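You operate a simulated robot arm through the tools that you are given. There is no shell and no other tool. Be economical: measure what you need, move in short steps, check, and stop when the job is done.

Carry out the task below with a simulated two-armed robot. There is one attempt and no reset: what you move stays moved.

TASK
On the top of the check bench, fold the white cloth in half and then in half again.

It is judged by the outcome, as a careful person would: the job done as asked, and still so three seconds after it is handed in. It fails if anything else is knocked over, pushed out of place, dropped, spilled or broken. Flat cloth is picked up by pressing the open fingertips on it (5 to 10 N) and closing them slowly along it; thin cloth reads only 2 to 8 mm in the jaws.

THE ROBOT
Two 6-joint arms with two-finger parallel grippers on one trunk, on a base that drives. Base frame: it is fixed to the floor where the robot stands at the start and does not move with it; the origin is under the middle of the robot, x ahead of it, y to its left, z up; the surface under the hand at the start is at about z = 880. Units: mm, rad, N and s.
The left shoulder is at the start at [80, 216, 1559], the right one opposite. With the tool pointing down near the work surface each hand reaches from about 100 to 720 mm from the robot's upright axis, wherever it stands, measured 20 degrees to its own side. Places, roughly: top of the check bench [600, 0, 900]. Payload 3.43 kg a hand.
The TCP of each hand is the grasp point between the finger pads, 30 mm short of the fingertips. In the tool frame z runs along the fingers and y along their closing line. Largest opening 94 mm; finger width 28, thickness 10; the body of the gripper, 50 by 96 mm, starts 55 mm behind the TCP.
Orientation is told as [roll, pitch, yaw] about the base's x, y, z axes, in that order, counted from this pose: with the fingers straight down and closing along the base's y, the tool's x points along the base's -x, its y along +y and its z along -z.

THE INTERFACE
- The arms move only by the tool drive_tool. It takes "left_rows", "right_rows" or both (then of equal length, played together; a hand with none holds still); each is a list of rows, each a list of 7 numbers: the finger opening in mm, from 0 to 94, then the shift along the tool's x, y, z in mm, then the turn, a rotation vector about the tool's x, y, z in rad. In form: [[gripper, x, y, z, wx, wy, wz], ...]. A call has 1 to 12 rows; each row is the pose to reach, as a shift and turn from the pose commanded when the call began, along the tool's axes at that moment. Rows are played at 5 a second. More than 50 mm and 0.15 rad between two rows, or a gripper value outside its range, and nothing of the call is played. A pose out of reach is approached as far as the arm can. The call stops where the force on the tool passes 40 N (or 10 N more than at its start, if that is more) or the arm is blocked; 0.2 s more then pass. Each finger travels about 72 mm/s and halts on what it meets, pressing with about 21 N; the grip force reading is that of the motor and also rises with nothing between the fingers. The clock runs only during rows and for 0.2 s after the last one: add rows that repeat a pose to give the fingers time. It gives the time, the measured TCP pose, the force on the tool (base axes), the opening and the grip force at its end, in the units of the frame above (readings bear some noise), with the torque about the TCP (base axes, N m) and any sound that the robot's microphone picked up.
- Cameras (640 x 400 px; columns grow to the right, rows downward): "scene" is now at [89.1, 22.7, 1696.5]; the picture's right is [0.35, -0.94, 0.00], its down [-0.83, -0.31, -0.46] and it looks along [0.43, 0.16, -0.89] (base axes); focal length 286 px, centre (320, 200). "left" rides on the left gripper at [76, -14, -103] in its tool frame; the picture's right is [0.18, 0.98, 0.00], its down [-0.75, 0.14, -0.64] and it looks along [-0.63, 0.12, 0.77] (tool axes); focal length 243 px, centre (320, 200). "right" rides on the right gripper at [76, 14, -103] in its tool frame; the picture's right is [-0.18, 0.98, 0.00], its down [-0.75, -0.14, -0.64] and it looks along [-0.63, -0.12, 0.77] (tool axes); focal length 243 px, centre (320, 200). There is no depth. A picture from a camera that has moved, and an enlarged one, comes with that camera's place and axes in the base frame and with its lens.
- grab_frame(camera): a new picture of that camera. It takes no simulated time.
- lift_body(by): slides the trunk up (or, below 0, down) by that many mm; the arms and the scene camera ride with it, the base frame stays. It gives what a move gives, with no picture.
- base_move(legs): drives the robot by 1 to 6 legs, each [ahead, left, turn to the left] in mm, mm and rad, along the robot's own axes; the way and the turn of a leg run together, so that a leg with both is an arc; at most 1500 mm and 3.142 rad a leg. The arms and the cameras ride along, it lands a little off, and it stops where it bumps. It gives what a move gives.
- aim_head(pan, tilt): turns the head with the scene camera to pan (to the left, within 1.501 rad either way) and tilt (down, from -0.506 to 1.204), counted from straight ahead of the robot. It gives what a move gives.
- zoom(camera, box): a new picture of the part [left, top, right, bottom] of that camera's present view, enlarged. It takes no simulated time.
- finish_job(): hands the job in; it is judged then, once.

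Work in short steps. Places have to be worked out from the pictures, the camera data and where the tool is seen: move nearer, look again, correct. Check each grasp and each placing, and mend what went wrong. You have 120 turns and 108 pictures in all, those below and enlarged ones among them. Open the grippers and draw the arms clear of the work before you hand the job in, unless the task says otherwise; then end with one line.

The tools are called after "Request:" by a JSON object that holds its "fn" and its "kwargs". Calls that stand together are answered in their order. drive_tool: Moves the arms, as the interface text tells. Its arguments: {"type":"object","properties":{"left_rows":{"type":"array","items":{"type":"array","items":{"type":"number"}}},"right_rows":{"type":"array","items":{"type":"array","items":{"type":"number"}}}},"required":[]} The other tools are called the same way: lift_body (by) slides the trunk up or down; base_move (legs) drives the base; aim_head (pan, tilt) turns the head that bears the scene camera; grab_frame (camera) takes a picture; zoom (camera, box) takes an enlarged picture of a part of a camera's view; finish_job () hands the job in.

At the start:

```text
clock: 0.0
left_ee_pos: [553.0, 319.9, 1036.3]
left_tcp_rot: [0.0, 0.001, 0.002]
left_contact_force: [0.2, 0.2, 0.3]
left_torque: [0.02, 0.03, -0.02]
left_opening: 93.9
left_finger_force: 0.0
right_ee_pos: [593.3, -92.8, 991.3]
right_tcp_rot: [0.0, -0.001, -0.002]
right_contact_force: [0.6, -0.3, -0.2]
right_torque: [-0.02, -0.01, -0.03]
right_opening: 94.0
right_finger_force: 0.2
trunk travel left (down, up): [-789.0, 51.0]
robot x, y, heading: [3.6, 0.9, 0.002]
head pan, tilt: [0.361, 1.093]
```

scene: 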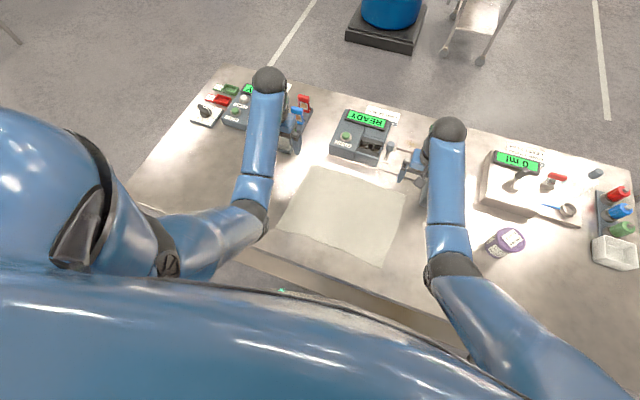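
right: 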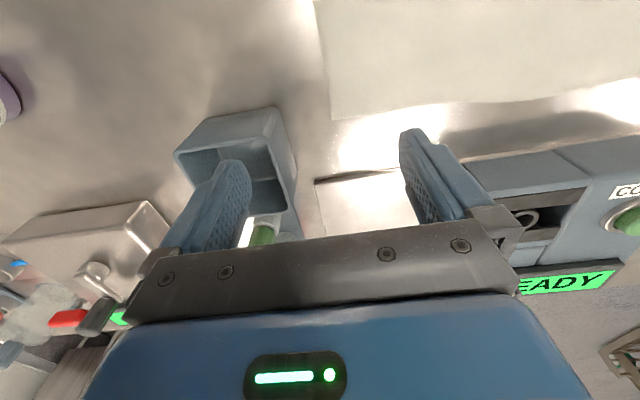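
left: 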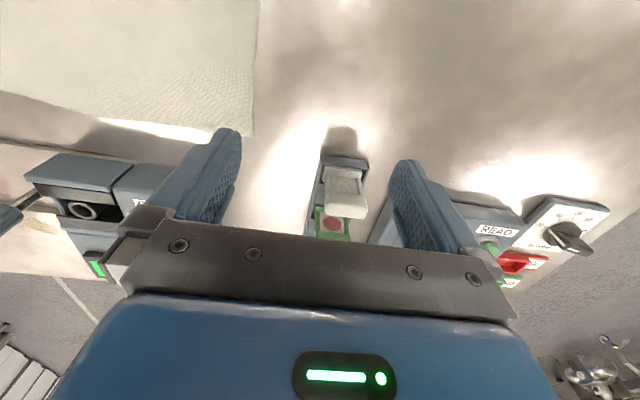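

I'll zoom in on the cloth to locate its corners.

Request:
{"fn": "zoom", "kwargs": {"camera": "scene", "box": [240, 130, 440, 290]}}

```text
2.50 times, centred on (340, 210) of scene
camera zoom: at [89.1, 22.7, 1696.5], right [0.35, -0.94, 0.0], down [-0.83, -0.31, -0.46], along [0.43, 0.16, -0.89], focal length 715 px, centre (270, 175)
```

zoom: 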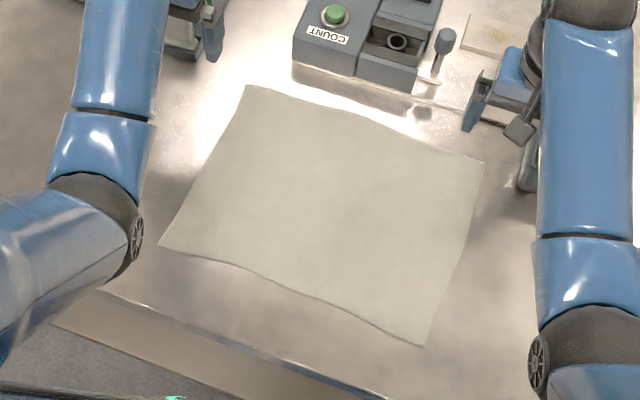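

Cloth corners are estimated at about A[600,246], B[598,-85], C[340,-73] and D[347,262]. I'll bring the hands back over the near corners C and D, still high, and look.

Request:
{"fn": "drive_tool", "kwargs": {"left_rows": [[94, 0, 0, 0, 0, 0, 0], [94, 40, -10, 0, 0, 0, 0], [94, 80, -20, 0, 0, 0, 0], [94, 120, -30, 0, 0, 0, 0], [94, 160, -45, 0, 0, 0, 0], [94, 198, -58, 0, 0, 0, 0], [94, 198, -58, 0, 0, 0, 0]], "right_rows": [[94, 0, 0, -30, 0, 0, 0], [94, 40, 0, -50, 0, 0, 0], [94, 80, 5, -50, 0, 0, 0], [94, 125, 10, -50, 0, 0, 0], [94, 170, 15, -50, 0, 0, 0], [94, 215, 20, -50, 0, 0, 0], [94, 238, 20, -50, 0, 0, 0]]}}

Request:
{"fn": "grab_frame", "kwargs": {"camera": "scene"}}

Request:
{"fn": "grab_frame", "kwargs": {"camera": "right"}}

Request:
{"fn": "grab_frame", "kwargs": {"camera": "left"}}

```text
clock: 1.6
left_ee_pos: [344.9, 259.0, 992.5]
left_tcp_rot: [-0.001, -0.003, 0.001]
left_contact_force: [0.6, -0.6, 0.2]
left_torque: [0.01, 0.01, -0.04]
left_opening: 93.9
left_finger_force: 0.1
left hand out of reach, approached as far as the arm can: row 2, 3, 4, 5, 6, 7
right_ee_pos: [355.7, -76.4, 991.6]
right_tcp_rot: [0.004, -0.006, 0.0]
right_contact_force: [0.1, 0.4, 0.6]
right_torque: [0.0, -0.02, -0.01]
right_opening: 93.9
right_finger_force: 0.0
right hand out of reach, approached as far as the arm can: row 3, 4, 5, 6, 7
trunk travel left (down, up): [-789.0, 51.0]
robot x, y, heading: [1.5, -0.5, -0.0]
head pan, tilt: [0.361, 1.093]
```

```text
103 pictures are left
camera scene: at [88.9, 22.6, 1696.5], right [0.35, -0.94, 0.0], down [-0.83, -0.31, -0.46], along [0.43, 0.16, -0.89], focal length 286 px, centre (320, 200)
```

scene: 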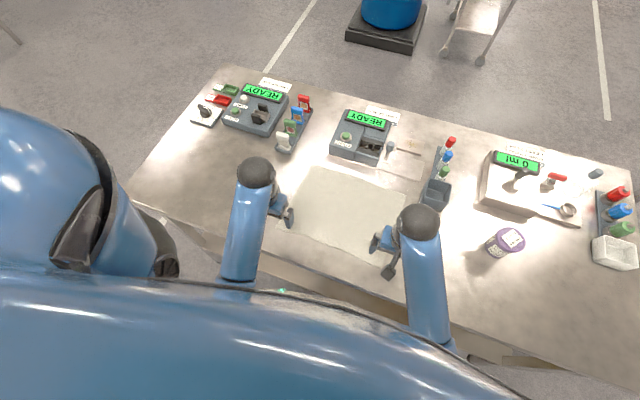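

```text
102 pictures are left
camera right: at [280.4, -63.2, 1095.0], right [0.18, 0.98, 0.0], down [0.75, -0.14, 0.65], along [0.64, -0.12, -0.76], focal length 243 px, centre (320, 200)
```

right: 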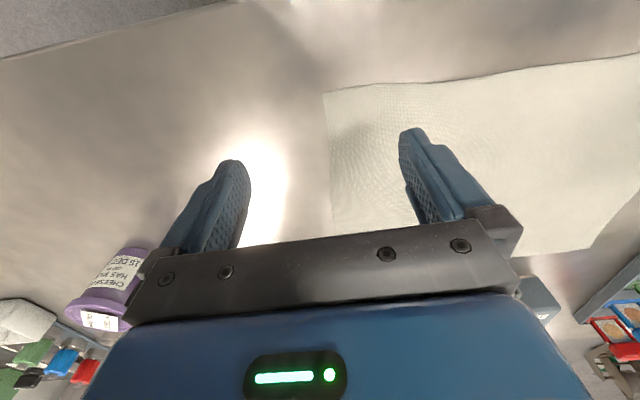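

```text
101 pictures are left
camera left: at [268.2, 244.0, 1095.1], right [-0.18, 0.98, 0.0], down [0.75, 0.14, 0.64], along [0.63, 0.12, -0.76], focal length 243 px, centre (320, 200)
```

left: 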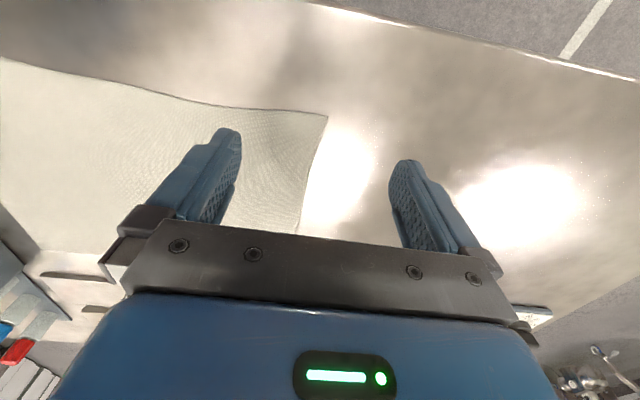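

Corners refined to C≈[344,-71] and D≈[347,265]. The arms are cramped this near, so I'll back the base 80 mm for working room.

Request:
{"fn": "base_move", "kwargs": {"legs": [[-80, 0, 0]]}}

```text
clock: 2.7
left_ee_pos: [273.0, 258.8, 988.9]
left_tcp_rot: [-0.001, 0.004, -0.001]
left_contact_force: [1.6, 0.4, -1.3]
left_torque: [0.03, 0.06, -0.02]
left_opening: 94.0
left_finger_force: 0.0
right_ee_pos: [284.3, -76.8, 987.0]
right_tcp_rot: [0.003, 0.005, -0.003]
right_contact_force: [0.7, 0.1, -1.2]
right_torque: [-0.01, 0.06, 0.01]
right_opening: 94.3
right_finger_force: 0.1
trunk travel left (down, up): [-789.0, 51.0]
robot x, y, heading: [-74.9, -2.5, 0.002]
head pan, tilt: [0.361, 1.093]
```

Move each hand over its corner, opening to 50 mm, tips about 30 mm above the cloth.

Request:
{"fn": "drive_tool", "kwargs": {"left_rows": [[80, -40, 0, 0, 0, 0, 0], [60, -86, 0, 0, 0, 0, 0], [50, -88, 0, 25, 0, 0, 0], [50, -88, 0, 47, 0, 0, 0]], "right_rows": [[80, -40, 5, 0, 0, 0, 0], [60, -74, 9, 0, 0, 0, 0], [50, -74, 9, 25, 0, 0, 0], [50, -74, 9, 47, 0, 0, 0]]}}

Request:
{"fn": "grab_frame", "kwargs": {"camera": "right"}}

Request:
{"fn": "grab_frame", "kwargs": {"camera": "left"}}

```text
clock: 3.7
left_ee_pos: [354.4, 258.5, 947.6]
left_tcp_rot: [0.002, -0.008, -0.002]
left_contact_force: [0.1, 0.0, 0.7]
left_torque: [-0.05, 0.0, 0.0]
left_opening: 49.7
left_finger_force: 0.1
right_ee_pos: [348.6, -68.2, 946.0]
right_tcp_rot: [0.004, -0.009, -0.002]
right_contact_force: [-0.2, 0.2, 0.2]
right_torque: [-0.01, 0.02, 0.0]
right_opening: 50.2
right_finger_force: 0.1
trunk travel left (down, up): [-789.0, 51.0]
robot x, y, heading: [-77.2, -3.4, -0.005]
head pan, tilt: [0.361, 1.093]
```

```text
100 pictures are left
camera right: at [272.0, -54.1, 1049.6], right [0.19, 0.98, 0.0], down [0.75, -0.14, 0.65], along [0.64, -0.12, -0.76], focal length 243 px, centre (320, 200)
```

right: 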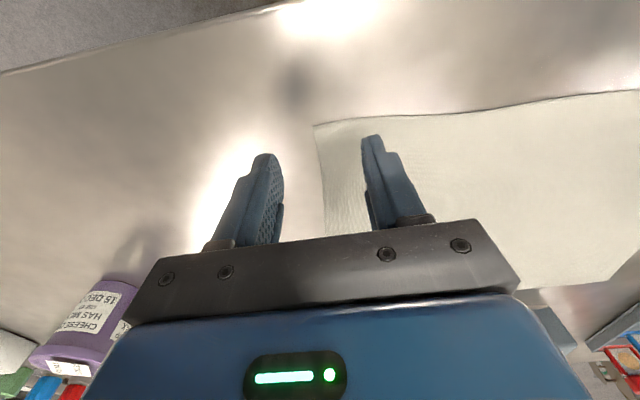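

```text
99 pictures are left
camera left: at [275.8, 243.6, 1049.9], right [-0.18, 0.98, 0.0], down [0.75, 0.14, 0.65], along [0.64, 0.12, -0.76], focal length 243 px, centre (320, 200)
```

left: 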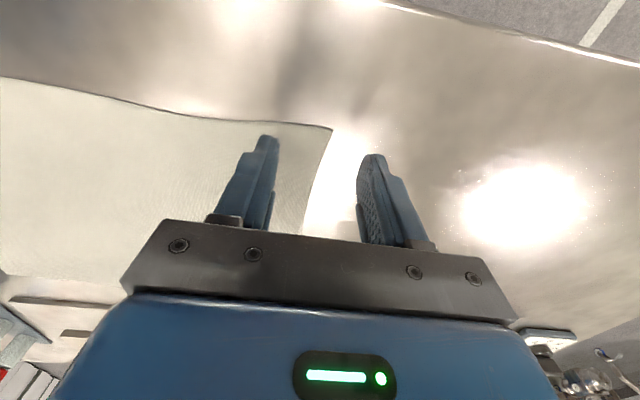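

Positions agree. Descend until the tips approach the cloth.

Request:
{"fn": "drive_tool", "kwargs": {"left_rows": [[50, -8, 3, 12, 0, 0, 0], [50, -8, 3, 24, 0, 0, 0], [50, -8, 3, 32, 0, 0, 0], [50, -8, 3, 32, 0, 0, 0]], "right_rows": [[50, -9, 2, 12, 0, 0, 0], [50, -9, 2, 24, 0, 0, 0], [50, -9, 2, 31, 0, 0, 0], [50, -9, 2, 31, 0, 0, 0]]}}

```text
clock: 4.7
left_ee_pos: [363.9, 262.2, 912.2]
left_tcp_rot: [-0.001, -0.003, -0.002]
left_contact_force: [-0.1, 0.2, 0.7]
left_torque: [-0.03, 0.04, -0.03]
left_opening: 50.2
left_finger_force: 0.1
right_ee_pos: [361.7, -64.8, 913.0]
right_tcp_rot: [0.003, -0.005, -0.001]
right_contact_force: [-0.3, -0.2, 0.1]
right_torque: [0.02, 0.01, -0.01]
right_opening: 50.2
right_finger_force: 0.1
trunk travel left (down, up): [-789.0, 51.0]
robot x, y, heading: [-82.7, -1.0, 0.001]
head pan, tilt: [0.361, 1.093]
```

No contact yet; creep down in 1–2 mm steps.

Request:
{"fn": "drive_tool", "kwargs": {"left_rows": [[50, 0, 0, 1.5, 0, 0, 0], [50, 0, 0, 2.5, 0, 0, 0], [50, 0, 0, 2.5, 0, 0, 0]], "right_rows": [[50, 0, 0, 1.5, 0, 0, 0], [50, 0, 0, 3, 0, 0, 0], [50, 0, 0, 3, 0, 0, 0]]}}

```text
clock: 5.5
left_ee_pos: [363.2, 262.0, 911.9]
left_tcp_rot: [0.0, -0.004, -0.004]
left_contact_force: [0.2, -0.5, 7.4]
left_torque: [-0.23, 0.06, -0.01]
left_opening: 49.8
left_finger_force: 0.1
right_ee_pos: [359.9, -65.4, 911.0]
right_tcp_rot: [0.002, -0.007, -0.003]
right_contact_force: [0.0, 0.2, 6.2]
right_torque: [0.19, 0.03, -0.05]
right_opening: 50.2
right_finger_force: 0.5
trunk travel left (down, up): [-789.0, 51.0]
robot x, y, heading: [-77.6, 2.7, -0.001]
head pan, tilt: [0.361, 1.093]
```

About 7 N on both, borne by the inner fingers on the cloth. Close slowly.

Request:
{"fn": "drive_tool", "kwargs": {"left_rows": [[45, 0, 0, 0, 0, 0, 0], [40, 0, 0, 0, 0, 0, 0], [35, 0, 0, 0, 0, 0, 0], [30, 0, 0, 0, 0, 0, 0], [25, 0, 0, 0, 0, 0, 0], [20, 0, 0, 0, 0, 0, 0], [15, 0, 0, 0, 0, 0, 0], [10, 0, 0, 0, 0, 0, 0], [5, 0, 0, 0, 0, 0, 0], [0, 0, 0, 0, 0, 0, 0], [0, 0, 0, 0, 0, 0, 0]], "right_rows": [[45, 0, 0, 0, 0, 0, 0], [40, 0, 0, 0, 0, 0, 0], [35, 0, 0, 0, 0, 0, 0], [30, 0, 0, 0, 0, 0, 0], [25, 0, 0, 0, 0, 0, 0], [20, 0, 0, 0, 0, 0, 0], [15, 0, 0, 0, 0, 0, 0], [10, 0, 0, 0, 0, 0, 0], [5, 0, 0, 0, 0, 0, 0], [0, 0, 0, 0, 0, 0, 0], [0, 0, 0, 0, 0, 0, 0]]}}

Request:
{"fn": "grab_frame", "kwargs": {"camera": "right"}}

Request:
{"fn": "grab_frame", "kwargs": {"camera": "left"}}

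```text
clock: 7.9
left_ee_pos: [363.8, 263.4, 911.4]
left_tcp_rot: [-0.001, -0.004, -0.002]
left_contact_force: [-0.6, -3.0, 10.8]
left_torque: [-0.1, 0.06, 0.03]
left_opening: 0.0
left_finger_force: 21.1
right_ee_pos: [359.4, -65.2, 912.3]
right_tcp_rot: [0.003, -0.009, -0.003]
right_contact_force: [0.6, 4.5, 14.0]
right_torque: [0.28, -0.15, 0.01]
right_opening: 10.7
right_finger_force: 21.1
trunk travel left (down, up): [-789.0, 51.0]
robot x, y, heading: [-79.1, -4.0, -0.004]
head pan, tilt: [0.361, 1.093]
```

```text
98 pictures are left
camera right: at [283.9, -51.9, 1015.3], right [0.19, 0.98, 0.0], down [0.75, -0.14, 0.65], along [0.64, -0.12, -0.76], focal length 243 px, centre (320, 200)
```

right: 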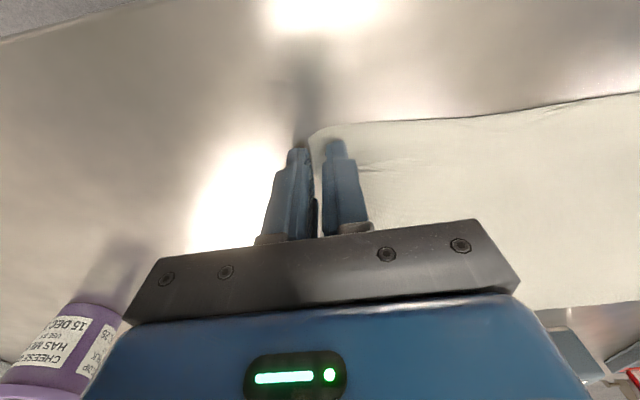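

```text
97 pictures are left
camera left: at [285.4, 247.5, 1014.5], right [-0.18, 0.98, 0.0], down [0.75, 0.14, 0.65], along [0.64, 0.12, -0.76], focal length 243 px, centre (320, 200)
```

left: 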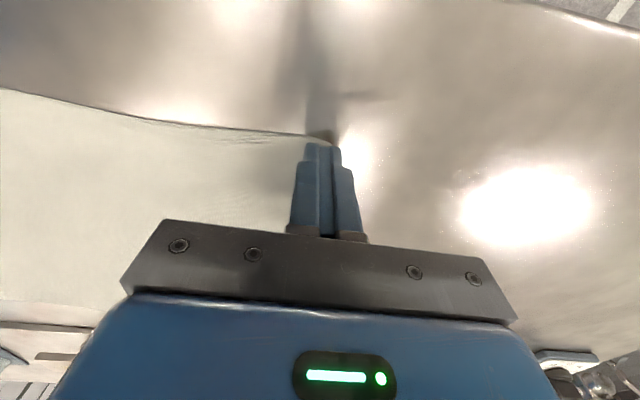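

The left closed empty (0.0 mm); the right has something (10.7 mm). Lift the left a little, reopen with both fingers inboard on the cloth and press again.

Request:
{"fn": "drive_tool", "kwargs": {"left_rows": [[0, 0, 0, -15, 0, 0, 0], [20, 0, -12, -15, 0, 0, 0], [40, 0, -24, -15, 0, 0, 0], [40, 0, -24, -15, 0, 0, 0], [40, 0, -24, -8, 0, 0, 0], [40, 0, -24, -1, 0, 0, 0], [40, 0, -24, 0, 0, 0, 0], [40, 0, -24, 0, 0, 0, 0]]}}

Request:
{"fn": "grab_frame", "kwargs": {"camera": "left"}}

```text
clock: 9.7
left_ee_pos: [364.0, 237.4, 911.5]
left_tcp_rot: [0.0, -0.006, -0.001]
left_contact_force: [0.5, 0.1, 1.9]
left_torque: [0.01, -0.01, 0.03]
left_opening: 40.1
left_finger_force: 0.3
right_ee_pos: [360.2, -65.8, 911.7]
right_tcp_rot: [0.005, -0.009, -0.003]
right_contact_force: [0.9, 1.5, 21.0]
right_torque: [0.19, -0.19, 0.04]
right_opening: 10.2
right_finger_force: 20.9
trunk travel left (down, up): [-789.0, 51.0]
robot x, y, heading: [-80.4, 2.5, -0.005]
head pan, tilt: [0.361, 1.093]
```

```text
96 pictures are left
camera left: at [285.9, 222.6, 1014.8], right [-0.18, 0.98, 0.0], down [0.75, 0.14, 0.65], along [0.64, 0.12, -0.76], focal length 243 px, centre (320, 200)
```

left: 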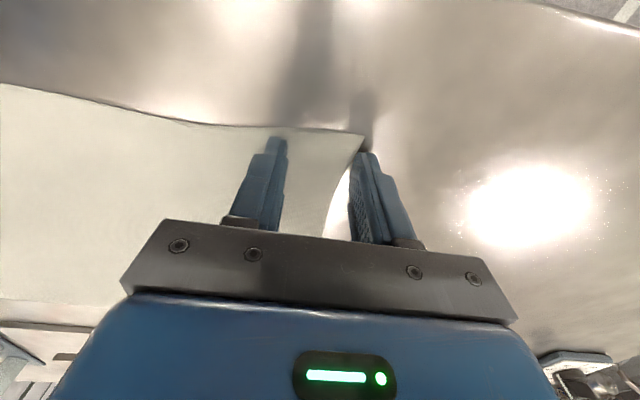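

The outer finger is still just off the edge; shift about 22 mm further in and press.

Request:
{"fn": "drive_tool", "kwargs": {"left_rows": [[40, 0, 0, -10, 0, 0, 0], [40, 3, -22, -10, 0, 0, 0], [40, 3, -22, -4, 0, 0, 0], [40, 3, -22, 0, 0, 0, 0], [40, 3, -22, 1.5, 0, 0, 0], [40, 3, -22, 1.5, 0, 0, 0]]}}

Request:
{"fn": "grab_frame", "kwargs": {"camera": "left"}}

```text
clock: 11.1
left_ee_pos: [358.8, 216.3, 912.7]
left_tcp_rot: [0.001, -0.008, -0.001]
left_contact_force: [-0.8, -2.1, 10.2]
left_torque: [-0.04, 0.03, 0.04]
left_opening: 39.7
left_finger_force: 0.1
right_ee_pos: [359.1, -65.1, 912.9]
right_tcp_rot: [0.004, -0.007, -0.001]
right_contact_force: [3.1, 1.3, 18.8]
right_torque: [0.19, -0.23, 0.02]
right_opening: 10.3
right_finger_force: 21.0
trunk travel left (down, up): [-789.0, 51.0]
robot x, y, heading: [-76.6, 4.0, -0.003]
head pan, tilt: [0.361, 1.093]
```

```text
95 pictures are left
camera left: at [282.2, 201.3, 1014.5], right [-0.18, 0.98, 0.0], down [0.75, 0.14, 0.65], along [0.64, 0.12, -0.76], focal length 243 px, centre (320, 200)
```

left: 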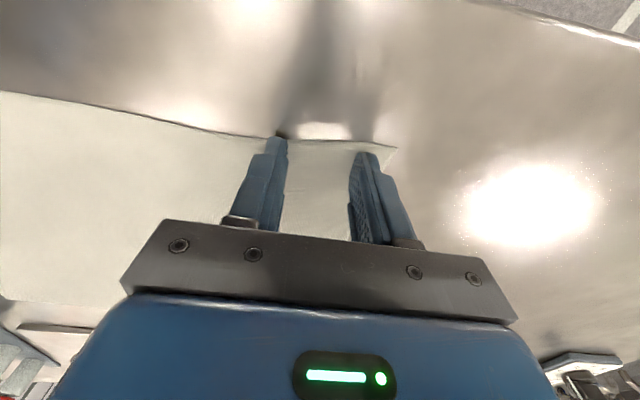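

Both fingers now press the cloth at the corner with 10 N. Close slowly.

Request:
{"fn": "drive_tool", "kwargs": {"left_rows": [[36, 0, 0, 0, 0, 0, 0], [32, 0, 0, 0, 0, 0, 0], [28, 0, 0, 0, 0, 0, 0], [24, 0, 0, 0, 0, 0, 0], [20, 0, 0, 0, 0, 0, 0], [16, 0, 0, 0, 0, 0, 0], [12, 0, 0, 0, 0, 0, 0], [8, 0, 0, 0, 0, 0, 0], [4, 0, 0, 0, 0, 0, 0], [0, 0, 0, 0, 0, 0, 0], [0, 0, 0, 0, 0, 0, 0]]}}

Request:
{"fn": "grab_frame", "kwargs": {"camera": "left"}}

```text
clock: 13.5
left_ee_pos: [359.0, 216.5, 910.9]
left_tcp_rot: [0.001, -0.006, -0.002]
left_contact_force: [0.7, -0.6, 18.4]
left_torque: [0.02, 0.04, -0.03]
left_opening: 0.0
left_finger_force: 20.9
right_ee_pos: [359.0, -65.1, 911.1]
right_tcp_rot: [0.003, -0.009, -0.001]
right_contact_force: [1.8, 1.8, 17.2]
right_torque: [0.16, -0.19, 0.03]
right_opening: 10.0
right_finger_force: 20.6
trunk travel left (down, up): [-789.0, 51.0]
robot x, y, heading: [-80.7, -1.4, -0.004]
head pan, tilt: [0.361, 1.093]
```

```text
94 pictures are left
camera left: at [281.6, 201.0, 1014.4], right [-0.18, 0.98, 0.0], down [0.75, 0.14, 0.65], along [0.64, 0.12, -0.76], focal length 243 px, centre (320, 200)
```

left: 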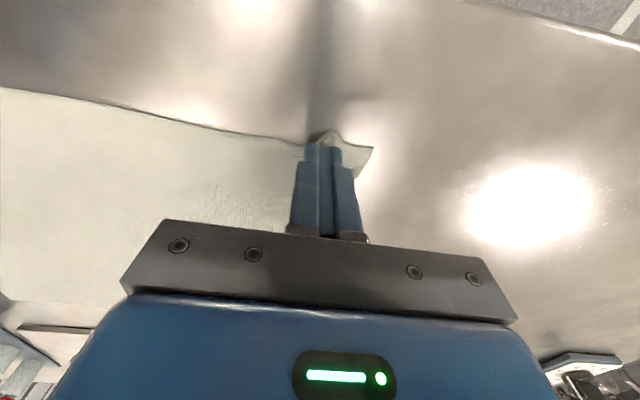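

Again 0.0. I'll lift, reopen wider to 60 mm and look at how the cloth lies.

Request:
{"fn": "drive_tool", "kwargs": {"left_rows": [[0, 0, 0, -5, 0, 0, 0], [0, 0, 0, -25, 0, 0, 0], [30, 0, 0, -25, 0, 0, 0], [60, 0, 0, -25, 0, 0, 0], [60, 0, 0, -25, 0, 0, 0]]}}

Request:
{"fn": "grab_frame", "kwargs": {"camera": "left"}}

```text
clock: 14.7
left_ee_pos: [360.2, 217.0, 937.4]
left_tcp_rot: [0.002, -0.004, -0.004]
left_contact_force: [0.9, 0.4, 0.0]
left_torque: [-0.02, 0.01, 0.01]
left_opening: 60.0
left_finger_force: 0.0
right_ee_pos: [358.7, -64.9, 911.5]
right_tcp_rot: [0.003, -0.009, -0.002]
right_contact_force: [-2.1, -1.3, 23.1]
right_torque: [0.13, -0.1, 0.01]
right_opening: 9.8
right_finger_force: 20.6
trunk travel left (down, up): [-789.0, 51.0]
robot x, y, heading: [-82.6, 1.8, -0.003]
head pan, tilt: [0.361, 1.093]
```

```text
93 pictures are left
camera left: at [282.3, 201.9, 1039.6], right [-0.18, 0.98, 0.0], down [0.75, 0.14, 0.65], along [0.64, 0.12, -0.76], focal length 243 px, centre (320, 200)
```

left: 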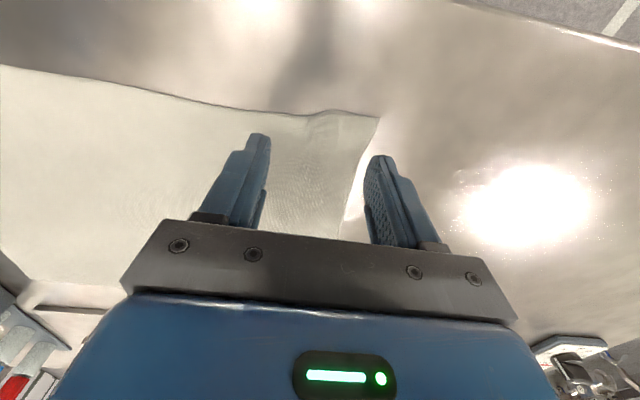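

Corner is now at ≈[338,251]. Centre at y≈206 with 60 mm opening, press, then close more slowly.

Request:
{"fn": "drive_tool", "kwargs": {"left_rows": [[60, 0, -11, 0, 0, 0, 0], [60, 0, -11, 15, 0, 0, 0], [60, 0, -11, 23, 0, 0, 0], [60, 0, -11, 25.5, 0, 0, 0], [60, 0, -11, 26, 0, 0, 0], [60, 0, -11, 26, 0, 0, 0]]}}

```text
clock: 16.1
left_ee_pos: [358.9, 205.3, 911.9]
left_tcp_rot: [0.002, -0.011, -0.001]
left_contact_force: [-2.3, 1.6, 30.0]
left_torque: [-0.02, 0.23, 0.02]
left_opening: 59.9
left_finger_force: 0.0
right_ee_pos: [357.4, -66.0, 911.4]
right_tcp_rot: [0.005, -0.008, -0.002]
right_contact_force: [1.8, 1.5, 12.2]
right_torque: [0.03, -0.17, 0.01]
right_opening: 9.7
right_finger_force: 21.4
trunk travel left (down, up): [-789.0, 51.0]
robot x, y, heading: [-77.9, -2.8, 0.003]
head pan, tilt: [0.361, 1.093]
```

30 N is too much; ease up to about 8 N.

Request:
{"fn": "drive_tool", "kwargs": {"left_rows": [[60, 0, 0, -2, 0, 0, 0], [60, 0, 0, -2, 0, 0, 0]]}}

```text
clock: 16.7
left_ee_pos: [358.0, 205.2, 911.3]
left_tcp_rot: [0.0, -0.005, -0.002]
left_contact_force: [2.3, 0.3, 11.2]
left_torque: [-0.01, -0.03, -0.01]
left_opening: 60.2
left_finger_force: 0.1
right_ee_pos: [359.0, -65.9, 910.8]
right_tcp_rot: [0.004, -0.008, -0.002]
right_contact_force: [-3.0, 0.3, 18.6]
right_torque: [0.1, -0.06, 0.02]
right_opening: 9.7
right_finger_force: 21.2
trunk travel left (down, up): [-789.0, 51.0]
robot x, y, heading: [-77.4, 0.9, -0.003]
head pan, tilt: [0.361, 1.093]
```

11 N. Close slowly in 3 mm rows, easing up very slightly.

Request:
{"fn": "drive_tool", "kwargs": {"left_rows": [[57, 0, 0, 0, 0, 0, 0], [54, 0, 0, 0, 0, 0, 0], [51, 0, 0, 0, 0, 0, 0], [48, 0, 0, -0.2, 0, 0, 0], [45, 0, 0, -0.2, 0, 0, 0], [42, 0, 0, -0.2, 0, 0, 0], [39, 0, 0, -0.2, 0, 0, 0], [36, 0, 0, -0.2, 0, 0, 0], [33, 0, 0, -0.2, 0, 0, 0], [30, 0, 0, -0.2, 0, 0, 0]]}}

Request:
{"fn": "grab_frame", "kwargs": {"camera": "left"}}

```text
clock: 18.9
left_ee_pos: [358.2, 205.2, 912.1]
left_tcp_rot: [0.0, -0.006, -0.003]
left_contact_force: [0.5, -0.3, 3.9]
left_torque: [0.0, 0.03, -0.01]
left_opening: 29.7
left_finger_force: 0.1
right_ee_pos: [359.3, -66.3, 912.7]
right_tcp_rot: [0.003, -0.009, -0.004]
right_contact_force: [-3.0, -0.6, 21.1]
right_torque: [0.08, -0.11, 0.0]
right_opening: 9.3
right_finger_force: 21.5
trunk travel left (down, up): [-789.0, 51.0]
robot x, y, heading: [-80.9, -3.0, -0.001]
head pan, tilt: [0.361, 1.093]
```

```text
92 pictures are left
camera left: at [281.2, 189.8, 1014.7], right [-0.18, 0.98, 0.0], down [0.75, 0.14, 0.65], along [0.64, 0.12, -0.76], focal length 243 px, centre (320, 200)
```

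left: 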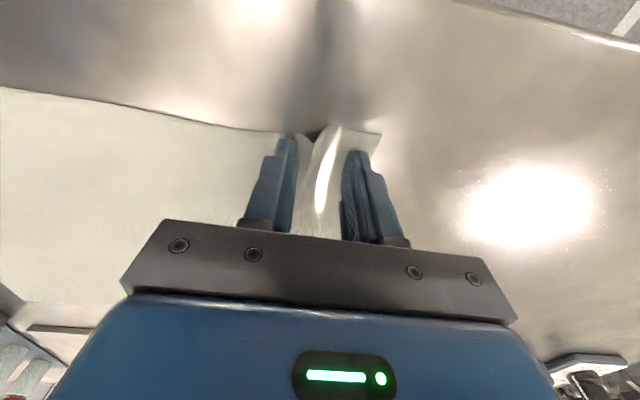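

A good tall ridge is forming between the fingers. Continue closing.

Request:
{"fn": "drive_tool", "kwargs": {"left_rows": [[27, 0, 0, 0.2, 0, 0, 0], [24, 0, 0, 0.2, 0, 0, 0], [21, 0, 0, 0.2, 0, 0, 0], [18, 0, 0, 0.2, 0, 0, 0], [15, 0, 0, 0.2, 0, 0, 0], [12, 0, 0, 0.2, 0, 0, 0], [9, 0, 0, 0.2, 0, 0, 0], [6, 0, 0, 0.2, 0, 0, 0], [3, 0, 0, 0.2, 0, 0, 0], [0, 0, 0, 0, 0, 0, 0], [0, 0, 0, 0, 0, 0, 0]]}}

Request:
{"fn": "grab_frame", "kwargs": {"camera": "left"}}

```text
clock: 21.3
left_ee_pos: [359.0, 204.1, 912.2]
left_tcp_rot: [0.001, -0.008, -0.001]
left_contact_force: [2.7, -8.4, 26.1]
left_torque: [-0.42, -0.01, 0.02]
left_opening: 10.4
left_finger_force: 21.3
right_ee_pos: [359.0, -66.3, 911.2]
right_tcp_rot: [0.002, -0.01, -0.002]
right_contact_force: [0.9, 7.3, 12.1]
right_torque: [0.33, -0.18, -0.01]
right_opening: 10.3
right_finger_force: 21.0
trunk travel left (down, up): [-789.0, 51.0]
robot x, y, heading: [-82.3, -1.0, -0.003]
head pan, tilt: [0.361, 1.093]
```

```text
91 pictures are left
camera left: at [282.0, 189.0, 1015.1], right [-0.18, 0.98, 0.0], down [0.75, 0.14, 0.65], along [0.64, 0.12, -0.76], focal length 243 px, centre (320, 200)
```

left: 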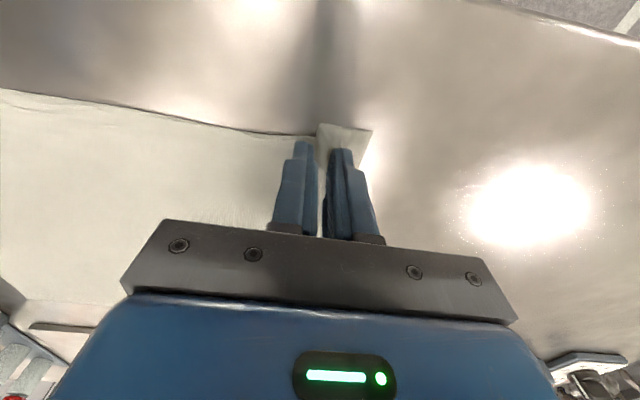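

Both hands now hold about 10 mm of cloth. Lift both 40 mm and check.

Request:
{"fn": "drive_tool", "kwargs": {"left_rows": [[0, 0, 0, -10, 0, 0, 0], [0, 0, 0, -20, 0, 0, 0], [0, 0, 0, -30, 0, 0, 0], [0, 0, 0, -40, 0, 0, 0], [0, 0, 0, -40, 0, 0, 0]], "right_rows": [[0, 0, 0, -10, 0, 0, 0], [0, 0, 0, -20, 0, 0, 0], [0, 0, 0, -30, 0, 0, 0], [0, 0, 0, -40, 0, 0, 0], [0, 0, 0, -40, 0, 0, 0]]}}

Request:
{"fn": "grab_frame", "kwargs": {"camera": "scene"}}

Request:
{"fn": "grab_frame", "kwargs": {"camera": "right"}}

```text
clock: 22.5
left_ee_pos: [360.6, 205.6, 950.4]
left_tcp_rot: [-0.001, -0.003, -0.002]
left_contact_force: [-0.1, -14.2, 0.7]
left_torque: [-0.54, 0.01, -0.02]
left_opening: 5.5
left_finger_force: 21.2
right_ee_pos: [358.9, -65.4, 952.1]
right_tcp_rot: [0.003, -0.004, -0.002]
right_contact_force: [0.1, 15.2, 0.0]
right_torque: [0.47, 0.02, 0.01]
right_opening: 3.5
right_finger_force: 21.3
trunk travel left (down, up): [-789.0, 51.0]
robot x, y, heading: [-80.6, 0.0, 0.0]
head pan, tilt: [0.361, 1.093]
```

```text
90 pictures are left
camera scene: at [9.6, 22.8, 1696.4], right [0.35, -0.94, 0.0], down [-0.83, -0.31, -0.46], along [0.43, 0.16, -0.89], focal length 286 px, centre (320, 200)
```

scene: 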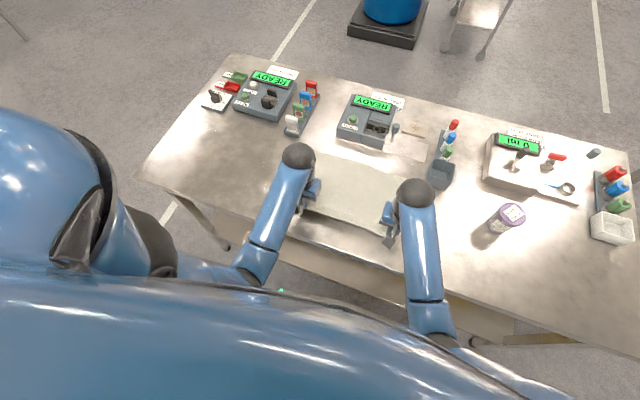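

```text
89 pictures are left
camera right: at [284.2, -52.4, 1055.3], right [0.19, 0.98, 0.0], down [0.75, -0.14, 0.65], along [0.63, -0.12, -0.76], focal length 243 px, centre (320, 200)
```

right: 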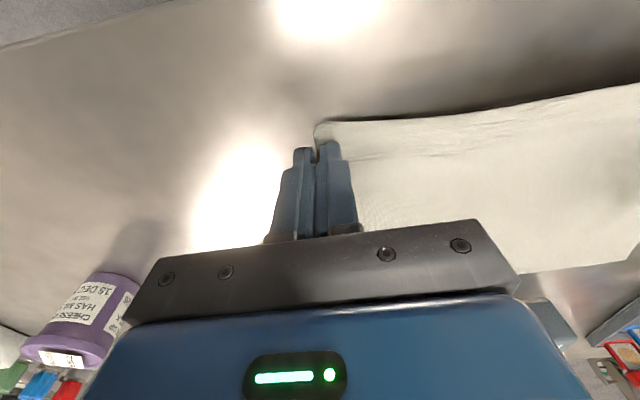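

Cloth is held, with about 15 N of tension between the hands. I'll ease them 3 mm together and carry the edge over in an arc about the crease at x≈473.

Request:
{"fn": "drive_tool", "kwargs": {"left_rows": [[0, 0, -3, -6, 0, 0, 0], [0, -10, -3, -14, 0, 0, 0], [0, -20, -3, -24, 0, 0, 0], [0, -32, -4, -34, 0, 0, 0], [0, -46, -4, -44, 0, 0, 0], [0, -62, -5, -52, 0, 0, 0], [0, -80, -6, -58, 0, 0, 0], [0, -98, -7, -62, 0, 0, 0], [0, -116, -8, -63, 0, 0, 0], [0, -134, -9, -62, 0, 0, 0], [0, -152, -10, -58, 0, 0, 0], [0, -168, -11, -52, 0, 0, 0]], "right_rows": [[0, 0, 3, -6, 0, 0, 0], [0, -10, 3, -14, 0, 0, 0], [0, -20, 2, -24, 0, 0, 0], [0, -32, 2, -34, 0, 0, 0], [0, -46, 1, -44, 0, 0, 0], [0, -62, 0, -52, 0, 0, 0], [0, -80, -1, -58, 0, 0, 0], [0, -98, -2, -62, 0, 0, 0], [0, -116, -3, -63, 0, 0, 0], [0, -134, -4, -62, 0, 0, 0], [0, -152, -5, -58, 0, 0, 0], [0, -168, -6, -52, 0, 0, 0]]}}

Request:
{"fn": "grab_frame", "kwargs": {"camera": "scene"}}

Request:
{"fn": "grab_frame", "kwargs": {"camera": "right"}}

Request:
{"fn": "grab_frame", "kwargs": {"camera": "left"}}

```text
clock: 25.1
left_ee_pos: [527.9, 190.7, 1002.1]
left_tcp_rot: [0.001, -0.003, -0.001]
left_contact_force: [0.4, -10.8, 0.8]
left_torque: [-0.38, 0.0, -0.02]
left_opening: 2.8
left_finger_force: 21.0
right_ee_pos: [528.9, -71.7, 1005.2]
right_tcp_rot: [0.004, -0.003, -0.001]
right_contact_force: [-0.7, 12.1, -0.1]
right_torque: [0.4, 0.01, 0.02]
right_opening: 2.5
right_finger_force: 21.1
trunk travel left (down, up): [-789.0, 51.0]
robot x, y, heading: [-83.2, -0.0, 0.001]
head pan, tilt: [0.361, 1.093]
```

```text
88 pictures are left
camera scene: at [11.5, 22.6, 1696.3], right [0.35, -0.94, 0.0], down [-0.83, -0.31, -0.46], along [0.43, 0.16, -0.89], focal length 286 px, centre (320, 200)
```

scene: 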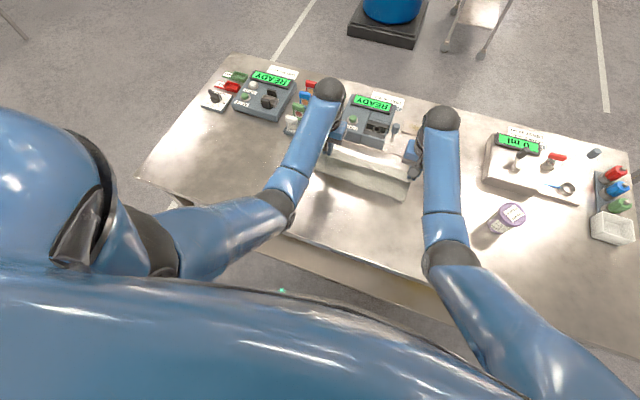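

```text
87 pictures are left
camera right: at [454.0, -59.2, 1108.6], right [0.19, 0.98, 0.0], down [0.75, -0.14, 0.64], along [0.63, -0.12, -0.76], focal length 243 px, centre (320, 200)
```

right: 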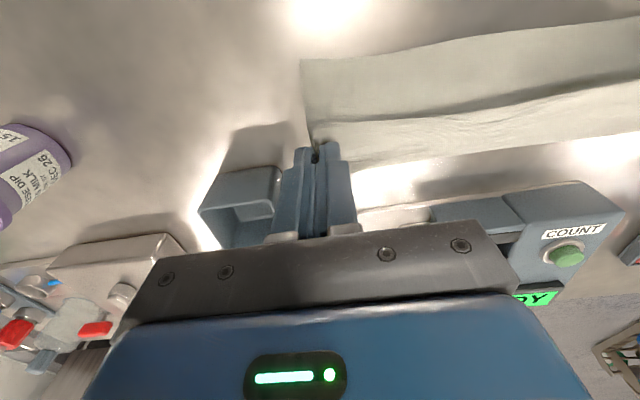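

```text
86 pictures are left
camera left: at [450.7, 176.3, 1105.6], right [-0.18, 0.98, 0.0], down [0.75, 0.14, 0.64], along [0.63, 0.12, -0.76], focal length 243 px, centre (320, 200)
```

left: 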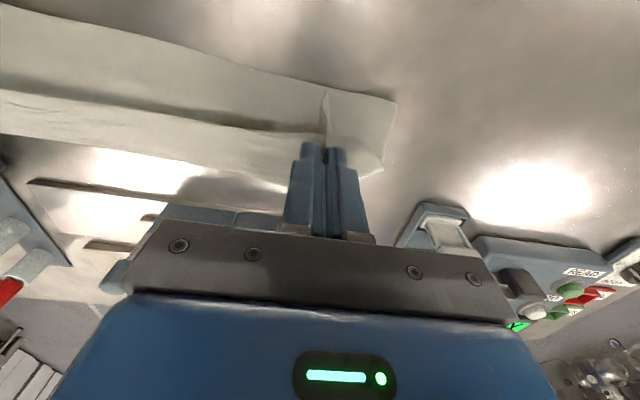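

The fold is going over nicely. Finish the arc: lower onto the far edge (hand x≈584).

Request:
{"fn": "drive_tool", "kwargs": {"left_rows": [[0, -14, -1, 8, 0, 0, 0], [0, -27, -1, 18, 0, 0, 0], [0, -38, -1, 30, 0, 0, 0], [0, -46, -1, 44, 0, 0, 0], [0, -52, -1, 58, 0, 0, 0], [0, -55, -1, 72, 0, 0, 0], [0, -56, -1, 82, 0, 0, 0], [0, -56, -1, 82, 0, 0, 0]], "right_rows": [[0, -14, -1, 8, 0, 0, 0], [0, -27, -2, 18, 0, 0, 0], [0, -38, -2, 30, 0, 0, 0], [0, -46, -2, 44, 0, 0, 0], [0, -52, -2, 58, 0, 0, 0], [0, -57, -2, 74, 0, 0, 0], [0, -58, -2, 85, 0, 0, 0], [0, -58, -2, 85, 0, 0, 0]]}}

Request:
{"fn": "grab_frame", "kwargs": {"camera": "right"}}

Request:
{"fn": "grab_frame", "kwargs": {"camera": "left"}}

```text
clock: 26.9
left_ee_pos: [582.2, 191.3, 922.0]
left_tcp_rot: [-0.001, -0.003, -0.001]
left_contact_force: [-0.5, -12.5, 0.4]
left_torque: [-0.43, 0.0, -0.03]
left_opening: 4.0
left_finger_force: 20.8
right_ee_pos: [582.4, -75.3, 922.1]
right_tcp_rot: [0.003, -0.007, -0.002]
right_contact_force: [1.0, 11.9, -0.5]
right_torque: [0.42, 0.03, 0.01]
right_opening: 3.0
right_finger_force: 20.9
right hand out of reach, approached as far as the arm can: row 7, 8
trunk travel left (down, up): [-789.0, 51.0]
robot x, y, heading: [-78.5, 2.1, -0.003]
head pan, tilt: [0.361, 1.093]
```

```text
85 pictures are left
camera right: at [508.2, -61.7, 1025.6], right [0.19, 0.98, 0.0], down [0.75, -0.14, 0.65], along [0.64, -0.12, -0.76], focal length 243 px, centre (320, 200)
```

right: 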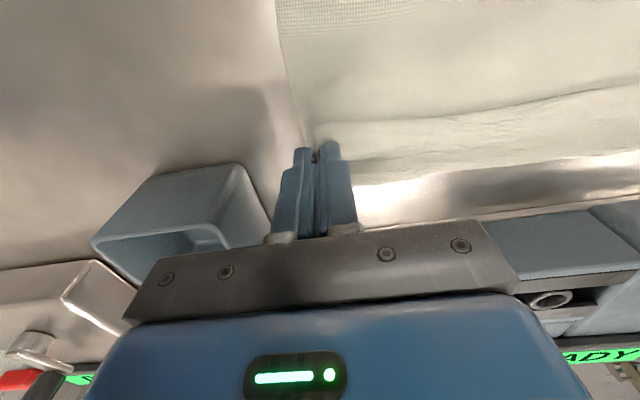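

```text
84 pictures are left
camera left: at [506.2, 176.9, 1025.9], right [-0.18, 0.98, 0.0], down [0.75, 0.14, 0.65], along [0.63, 0.12, -0.76], focal length 243 px, centre (320, 200)
```

left: 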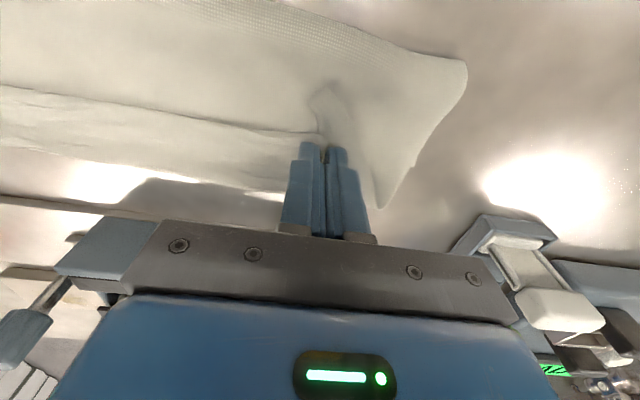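

Tips are about 8 mm above contact. Lower the last bit.

Request:
{"fn": "drive_tool", "kwargs": {"left_rows": [[0, 0, 0, 4, 0, 0, 0], [0, 0, 0, 7, 0, 0, 0], [0, 0, 0, 7, 0, 0, 0]], "right_rows": [[0, 0, 0, 4, 0, 0, 0], [0, 0, 0, 7, 0, 0, 0], [0, 0, 0, 7, 0, 0, 0]]}}

```text
clock: 27.7
left_ee_pos: [582.0, 192.4, 918.1]
left_tcp_rot: [0.001, -0.009, -0.002]
left_contact_force: [2.0, -9.3, 21.0]
left_torque: [-0.43, 0.12, -0.02]
left_opening: 4.2
left_finger_force: 20.9
right_ee_pos: [579.5, -74.8, 918.4]
right_tcp_rot: [0.004, -0.01, -0.001]
right_contact_force: [0.6, 11.6, 6.9]
right_torque: [0.43, -0.13, 0.01]
right_opening: 3.8
right_finger_force: 21.2
trunk travel left (down, up): [-789.0, 51.0]
robot x, y, heading: [-79.4, 1.6, -0.005]
head pan, tilt: [0.361, 1.093]
```

Contact on both. Open gently to spread the ridge, then rise straight up.

Request:
{"fn": "drive_tool", "kwargs": {"left_rows": [[8, 0, 0, 0, 0, 0, 0], [15, 0, 0, -1, 0, 0, 0], [25, 0, 0, -1, 0, 0, 0], [32, 0, 0, -2, 0, 0, 0], [32, 0, 0, -12, 0, 0, 0], [32, 0, 0, -30, 0, 0, 0], [32, 0, 0, -60, 0, 0, 0], [32, 0, 0, -90, 0, 0, 0]], "right_rows": [[8, 0, 0, 0, 0, 0, 0], [15, 0, 0, -1, 0, 0, 0], [25, 0, 0, -1, 0, 0, 0], [32, 0, 0, -2, 0, 0, 0], [32, 0, 0, -12, 0, 0, 0], [32, 0, 0, -30, 0, 0, 0], [32, 0, 0, -60, 0, 0, 0], [32, 0, 0, -90, 0, 0, 0]]}}

Request:
{"fn": "grab_frame", "kwargs": {"camera": "right"}}

Request:
{"fn": "grab_frame", "kwargs": {"camera": "left"}}

Request:
{"fn": "zoom", "kwargs": {"camera": "scene", "box": [240, 80, 480, 230]}}

```text
clock: 29.5
left_ee_pos: [583.9, 192.9, 1003.7]
left_tcp_rot: [-0.001, -0.002, 0.0]
left_contact_force: [-1.2, -0.7, -0.8]
left_torque: [0.02, -0.03, -0.04]
left_opening: 32.0
left_finger_force: 0.1
right_ee_pos: [580.2, -72.9, 1005.0]
right_tcp_rot: [0.002, -0.005, -0.002]
right_contact_force: [-0.2, 0.2, -0.8]
right_torque: [0.01, 0.0, 0.0]
right_opening: 32.5
right_finger_force: 0.1
trunk travel left (down, up): [-789.0, 51.0]
robot x, y, heading: [-80.5, -0.3, -0.001]
head pan, tilt: [0.361, 1.093]
```

```text
83 pictures are left
camera right: at [505.3, -60.7, 1108.8], right [0.19, 0.98, 0.0], down [0.75, -0.14, 0.65], along [0.64, -0.12, -0.76], focal length 243 px, centre (320, 200)
```

right: 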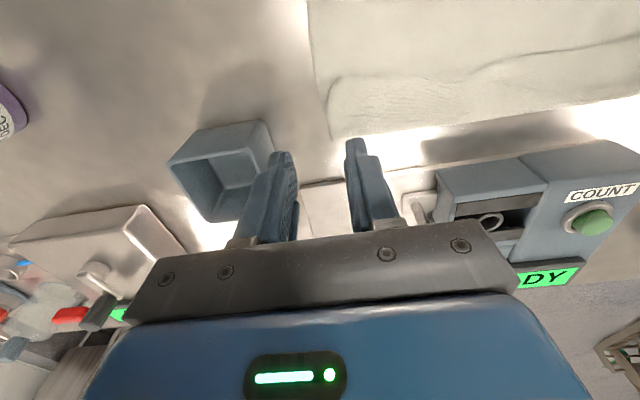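

```text
82 pictures are left
camera left: at [506.9, 178.0, 1106.4], right [-0.18, 0.98, 0.0], down [0.75, 0.14, 0.64], along [0.63, 0.12, -0.76], focal length 243 px, centre (320, 200)
```

left: 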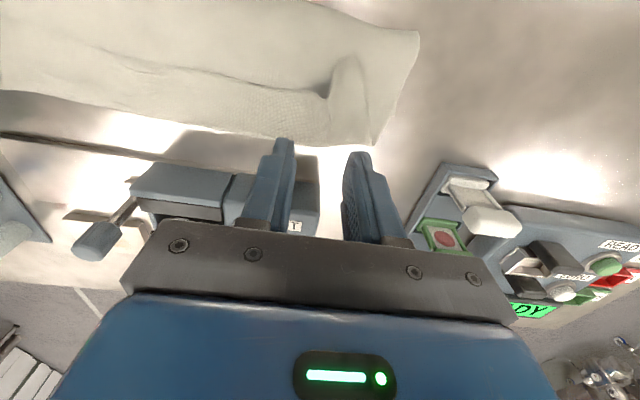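

```text
2.67 times, centred on (360, 155) of scene
camera zoom: at [8.9, 22.8, 1696.4], right [0.35, -0.94, 0.0], down [-0.83, -0.31, -0.46], along [0.43, 0.16, -0.89], focal length 763 px, centre (213, 320)
```

zoom: 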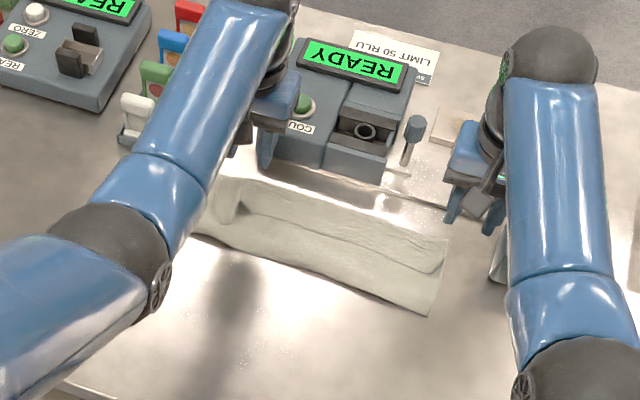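

Fold placed. Draw the hands back and out of the view to inspect.

Request:
{"fn": "drive_tool", "kwargs": {"left_rows": [[32, 0, 20, -30, 0, 0, 0], [32, 0, 60, -40, 0, 0, 0], [32, 0, 100, -40, 0, 0, 0], [32, 0, 140, -40, 0, 0, 0]], "right_rows": [[32, 20, 0, -30, 0, 0, 0], [32, 60, -20, -40, 0, 0, 0], [32, 100, -50, -40, 0, 0, 0], [32, 140, -80, -40, 0, 0, 0]]}}

Request:
{"fn": "zoom", "kwargs": {"camera": "scene", "box": [240, 80, 480, 230]}}

Request:
{"fn": "grab_frame", "kwargs": {"camera": "right"}}

```text
clock: 30.5
left_ee_pos: [582.2, 335.2, 1045.0]
left_tcp_rot: [0.0, -0.005, -0.002]
left_contact_force: [-0.1, 0.1, 0.2]
left_torque: [-0.02, 0.02, 0.03]
left_opening: 32.0
left_finger_force: 0.0
right_ee_pos: [448.8, -151.5, 1024.5]
right_tcp_rot: [0.003, -0.009, -0.002]
right_contact_force: [0.1, -0.3, 0.1]
right_torque: [0.0, -0.02, -0.03]
right_opening: 31.9
right_finger_force: 0.1
right hand out of reach, approached as far as the arm can: row 4
trunk travel left (down, up): [-789.0, 51.0]
robot x, y, heading: [-80.3, 1.4, -0.007]
head pan, tilt: [0.361, 1.093]
```

```text
2.67 times, centred on (360, 155) of scene
camera zoom: at [8.6, 22.9, 1696.6], right [0.35, -0.94, 0.0], down [-0.83, -0.31, -0.46], along [0.43, 0.16, -0.89], focal length 763 px, centre (213, 320)
```

zoom: 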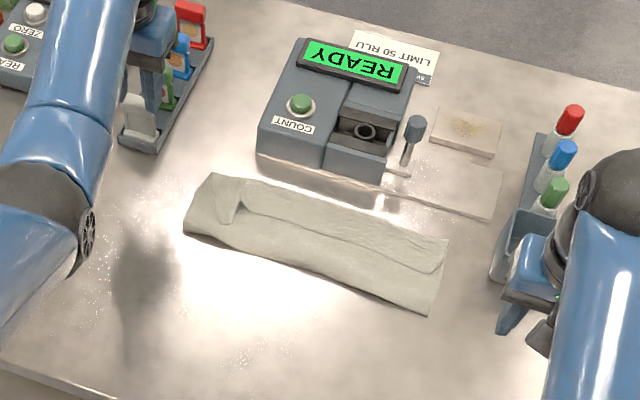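

```text
79 pictures are left
camera right: at [373.2, -139.2, 1128.2], right [0.19, 0.98, 0.0], down [0.75, -0.14, 0.65], along [0.64, -0.12, -0.76], focal length 243 px, centre (320, 200)
```

right: 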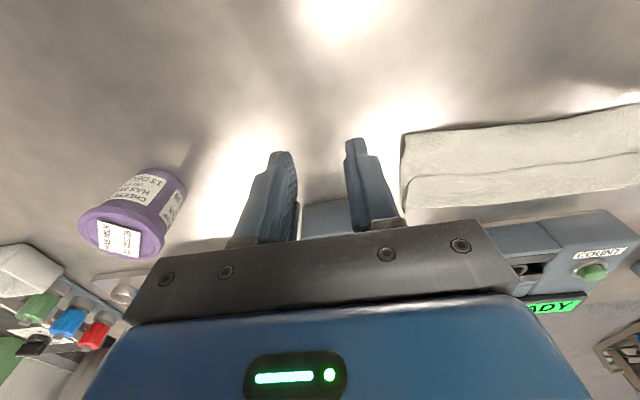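

Request:
{"fn": "zoom", "kwargs": {"camera": "scene", "box": [300, 138, 415, 205]}}

```text
5.57 times, centred on (358, 172) of scene
camera zoom: at [8.6, 22.9, 1696.6], right [0.35, -0.94, 0.0], down [-0.83, -0.31, -0.46], along [0.43, 0.16, -0.89], focal length 1592 px, centre (111, 359)
```

zoom: 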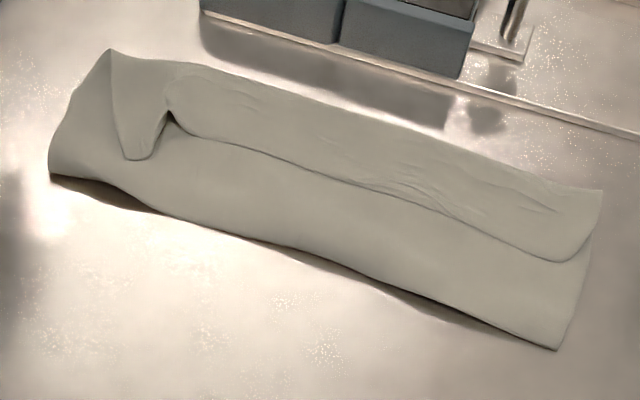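

The top edge strip rolled back (a ~45 mm flap), because the fingers gripped too far in, so the crease is at x≈500 instead of ~472. I'll unfold it by pinching the flap and carrying it back, then redo it with grips right at the edge. First hover over the flap.

Request:
{"fn": "drive_tool", "kwargs": {"left_rows": [[60, 0, -45, 0, 0, 0, 0], [60, 0, -90, 0, 0, 0, 0], [60, 0, -135, 20, 0, 0, 0], [60, -6, -180, 50, 0, 0, 0], [60, -6, -185, 95, 0, 0, 0], [60, -6, -185, 105, 0, 0, 0]], "right_rows": [[60, -30, 25, 0, 0, 0, 0], [60, -60, 50, 0, 0, 0, 0], [60, -90, 80, 10, 0, 0, 0], [60, -126, 100, 40, 0, 0, 0], [60, -126, 114, 75, 0, 0, 0], [60, -126, 114, 85, 0, 0, 0]]}}

Request:
{"fn": "grab_frame", "kwargs": {"camera": "right"}}

Request:
{"fn": "grab_frame", "kwargs": {"camera": "left"}}

```text
refused: row 4 steps farther than a row can; nothing moved
```

```text
77 pictures are left
camera right: at [373.2, -139.2, 1128.2], right [0.19, 0.98, 0.0], down [0.75, -0.14, 0.65], along [0.64, -0.12, -0.76], focal length 243 px, centre (320, 200)
```

right: 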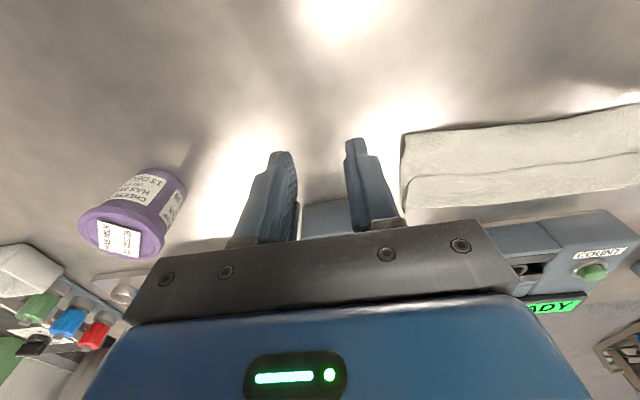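

```text
76 pictures are left
camera left: at [505.2, 318.8, 1147.8], right [-0.18, 0.98, 0.0], down [0.75, 0.14, 0.65], along [0.64, 0.12, -0.76], focal length 243 px, centre (320, 200)
```

left: 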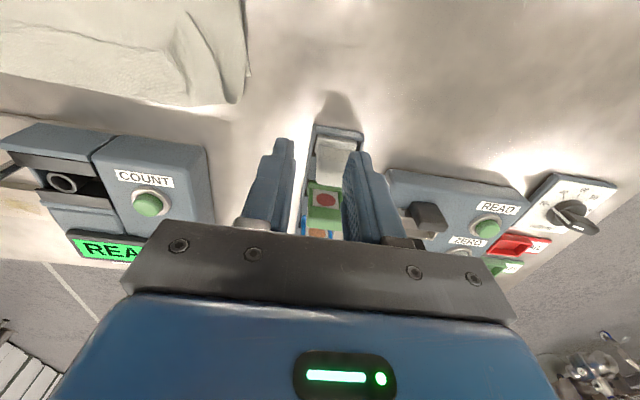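

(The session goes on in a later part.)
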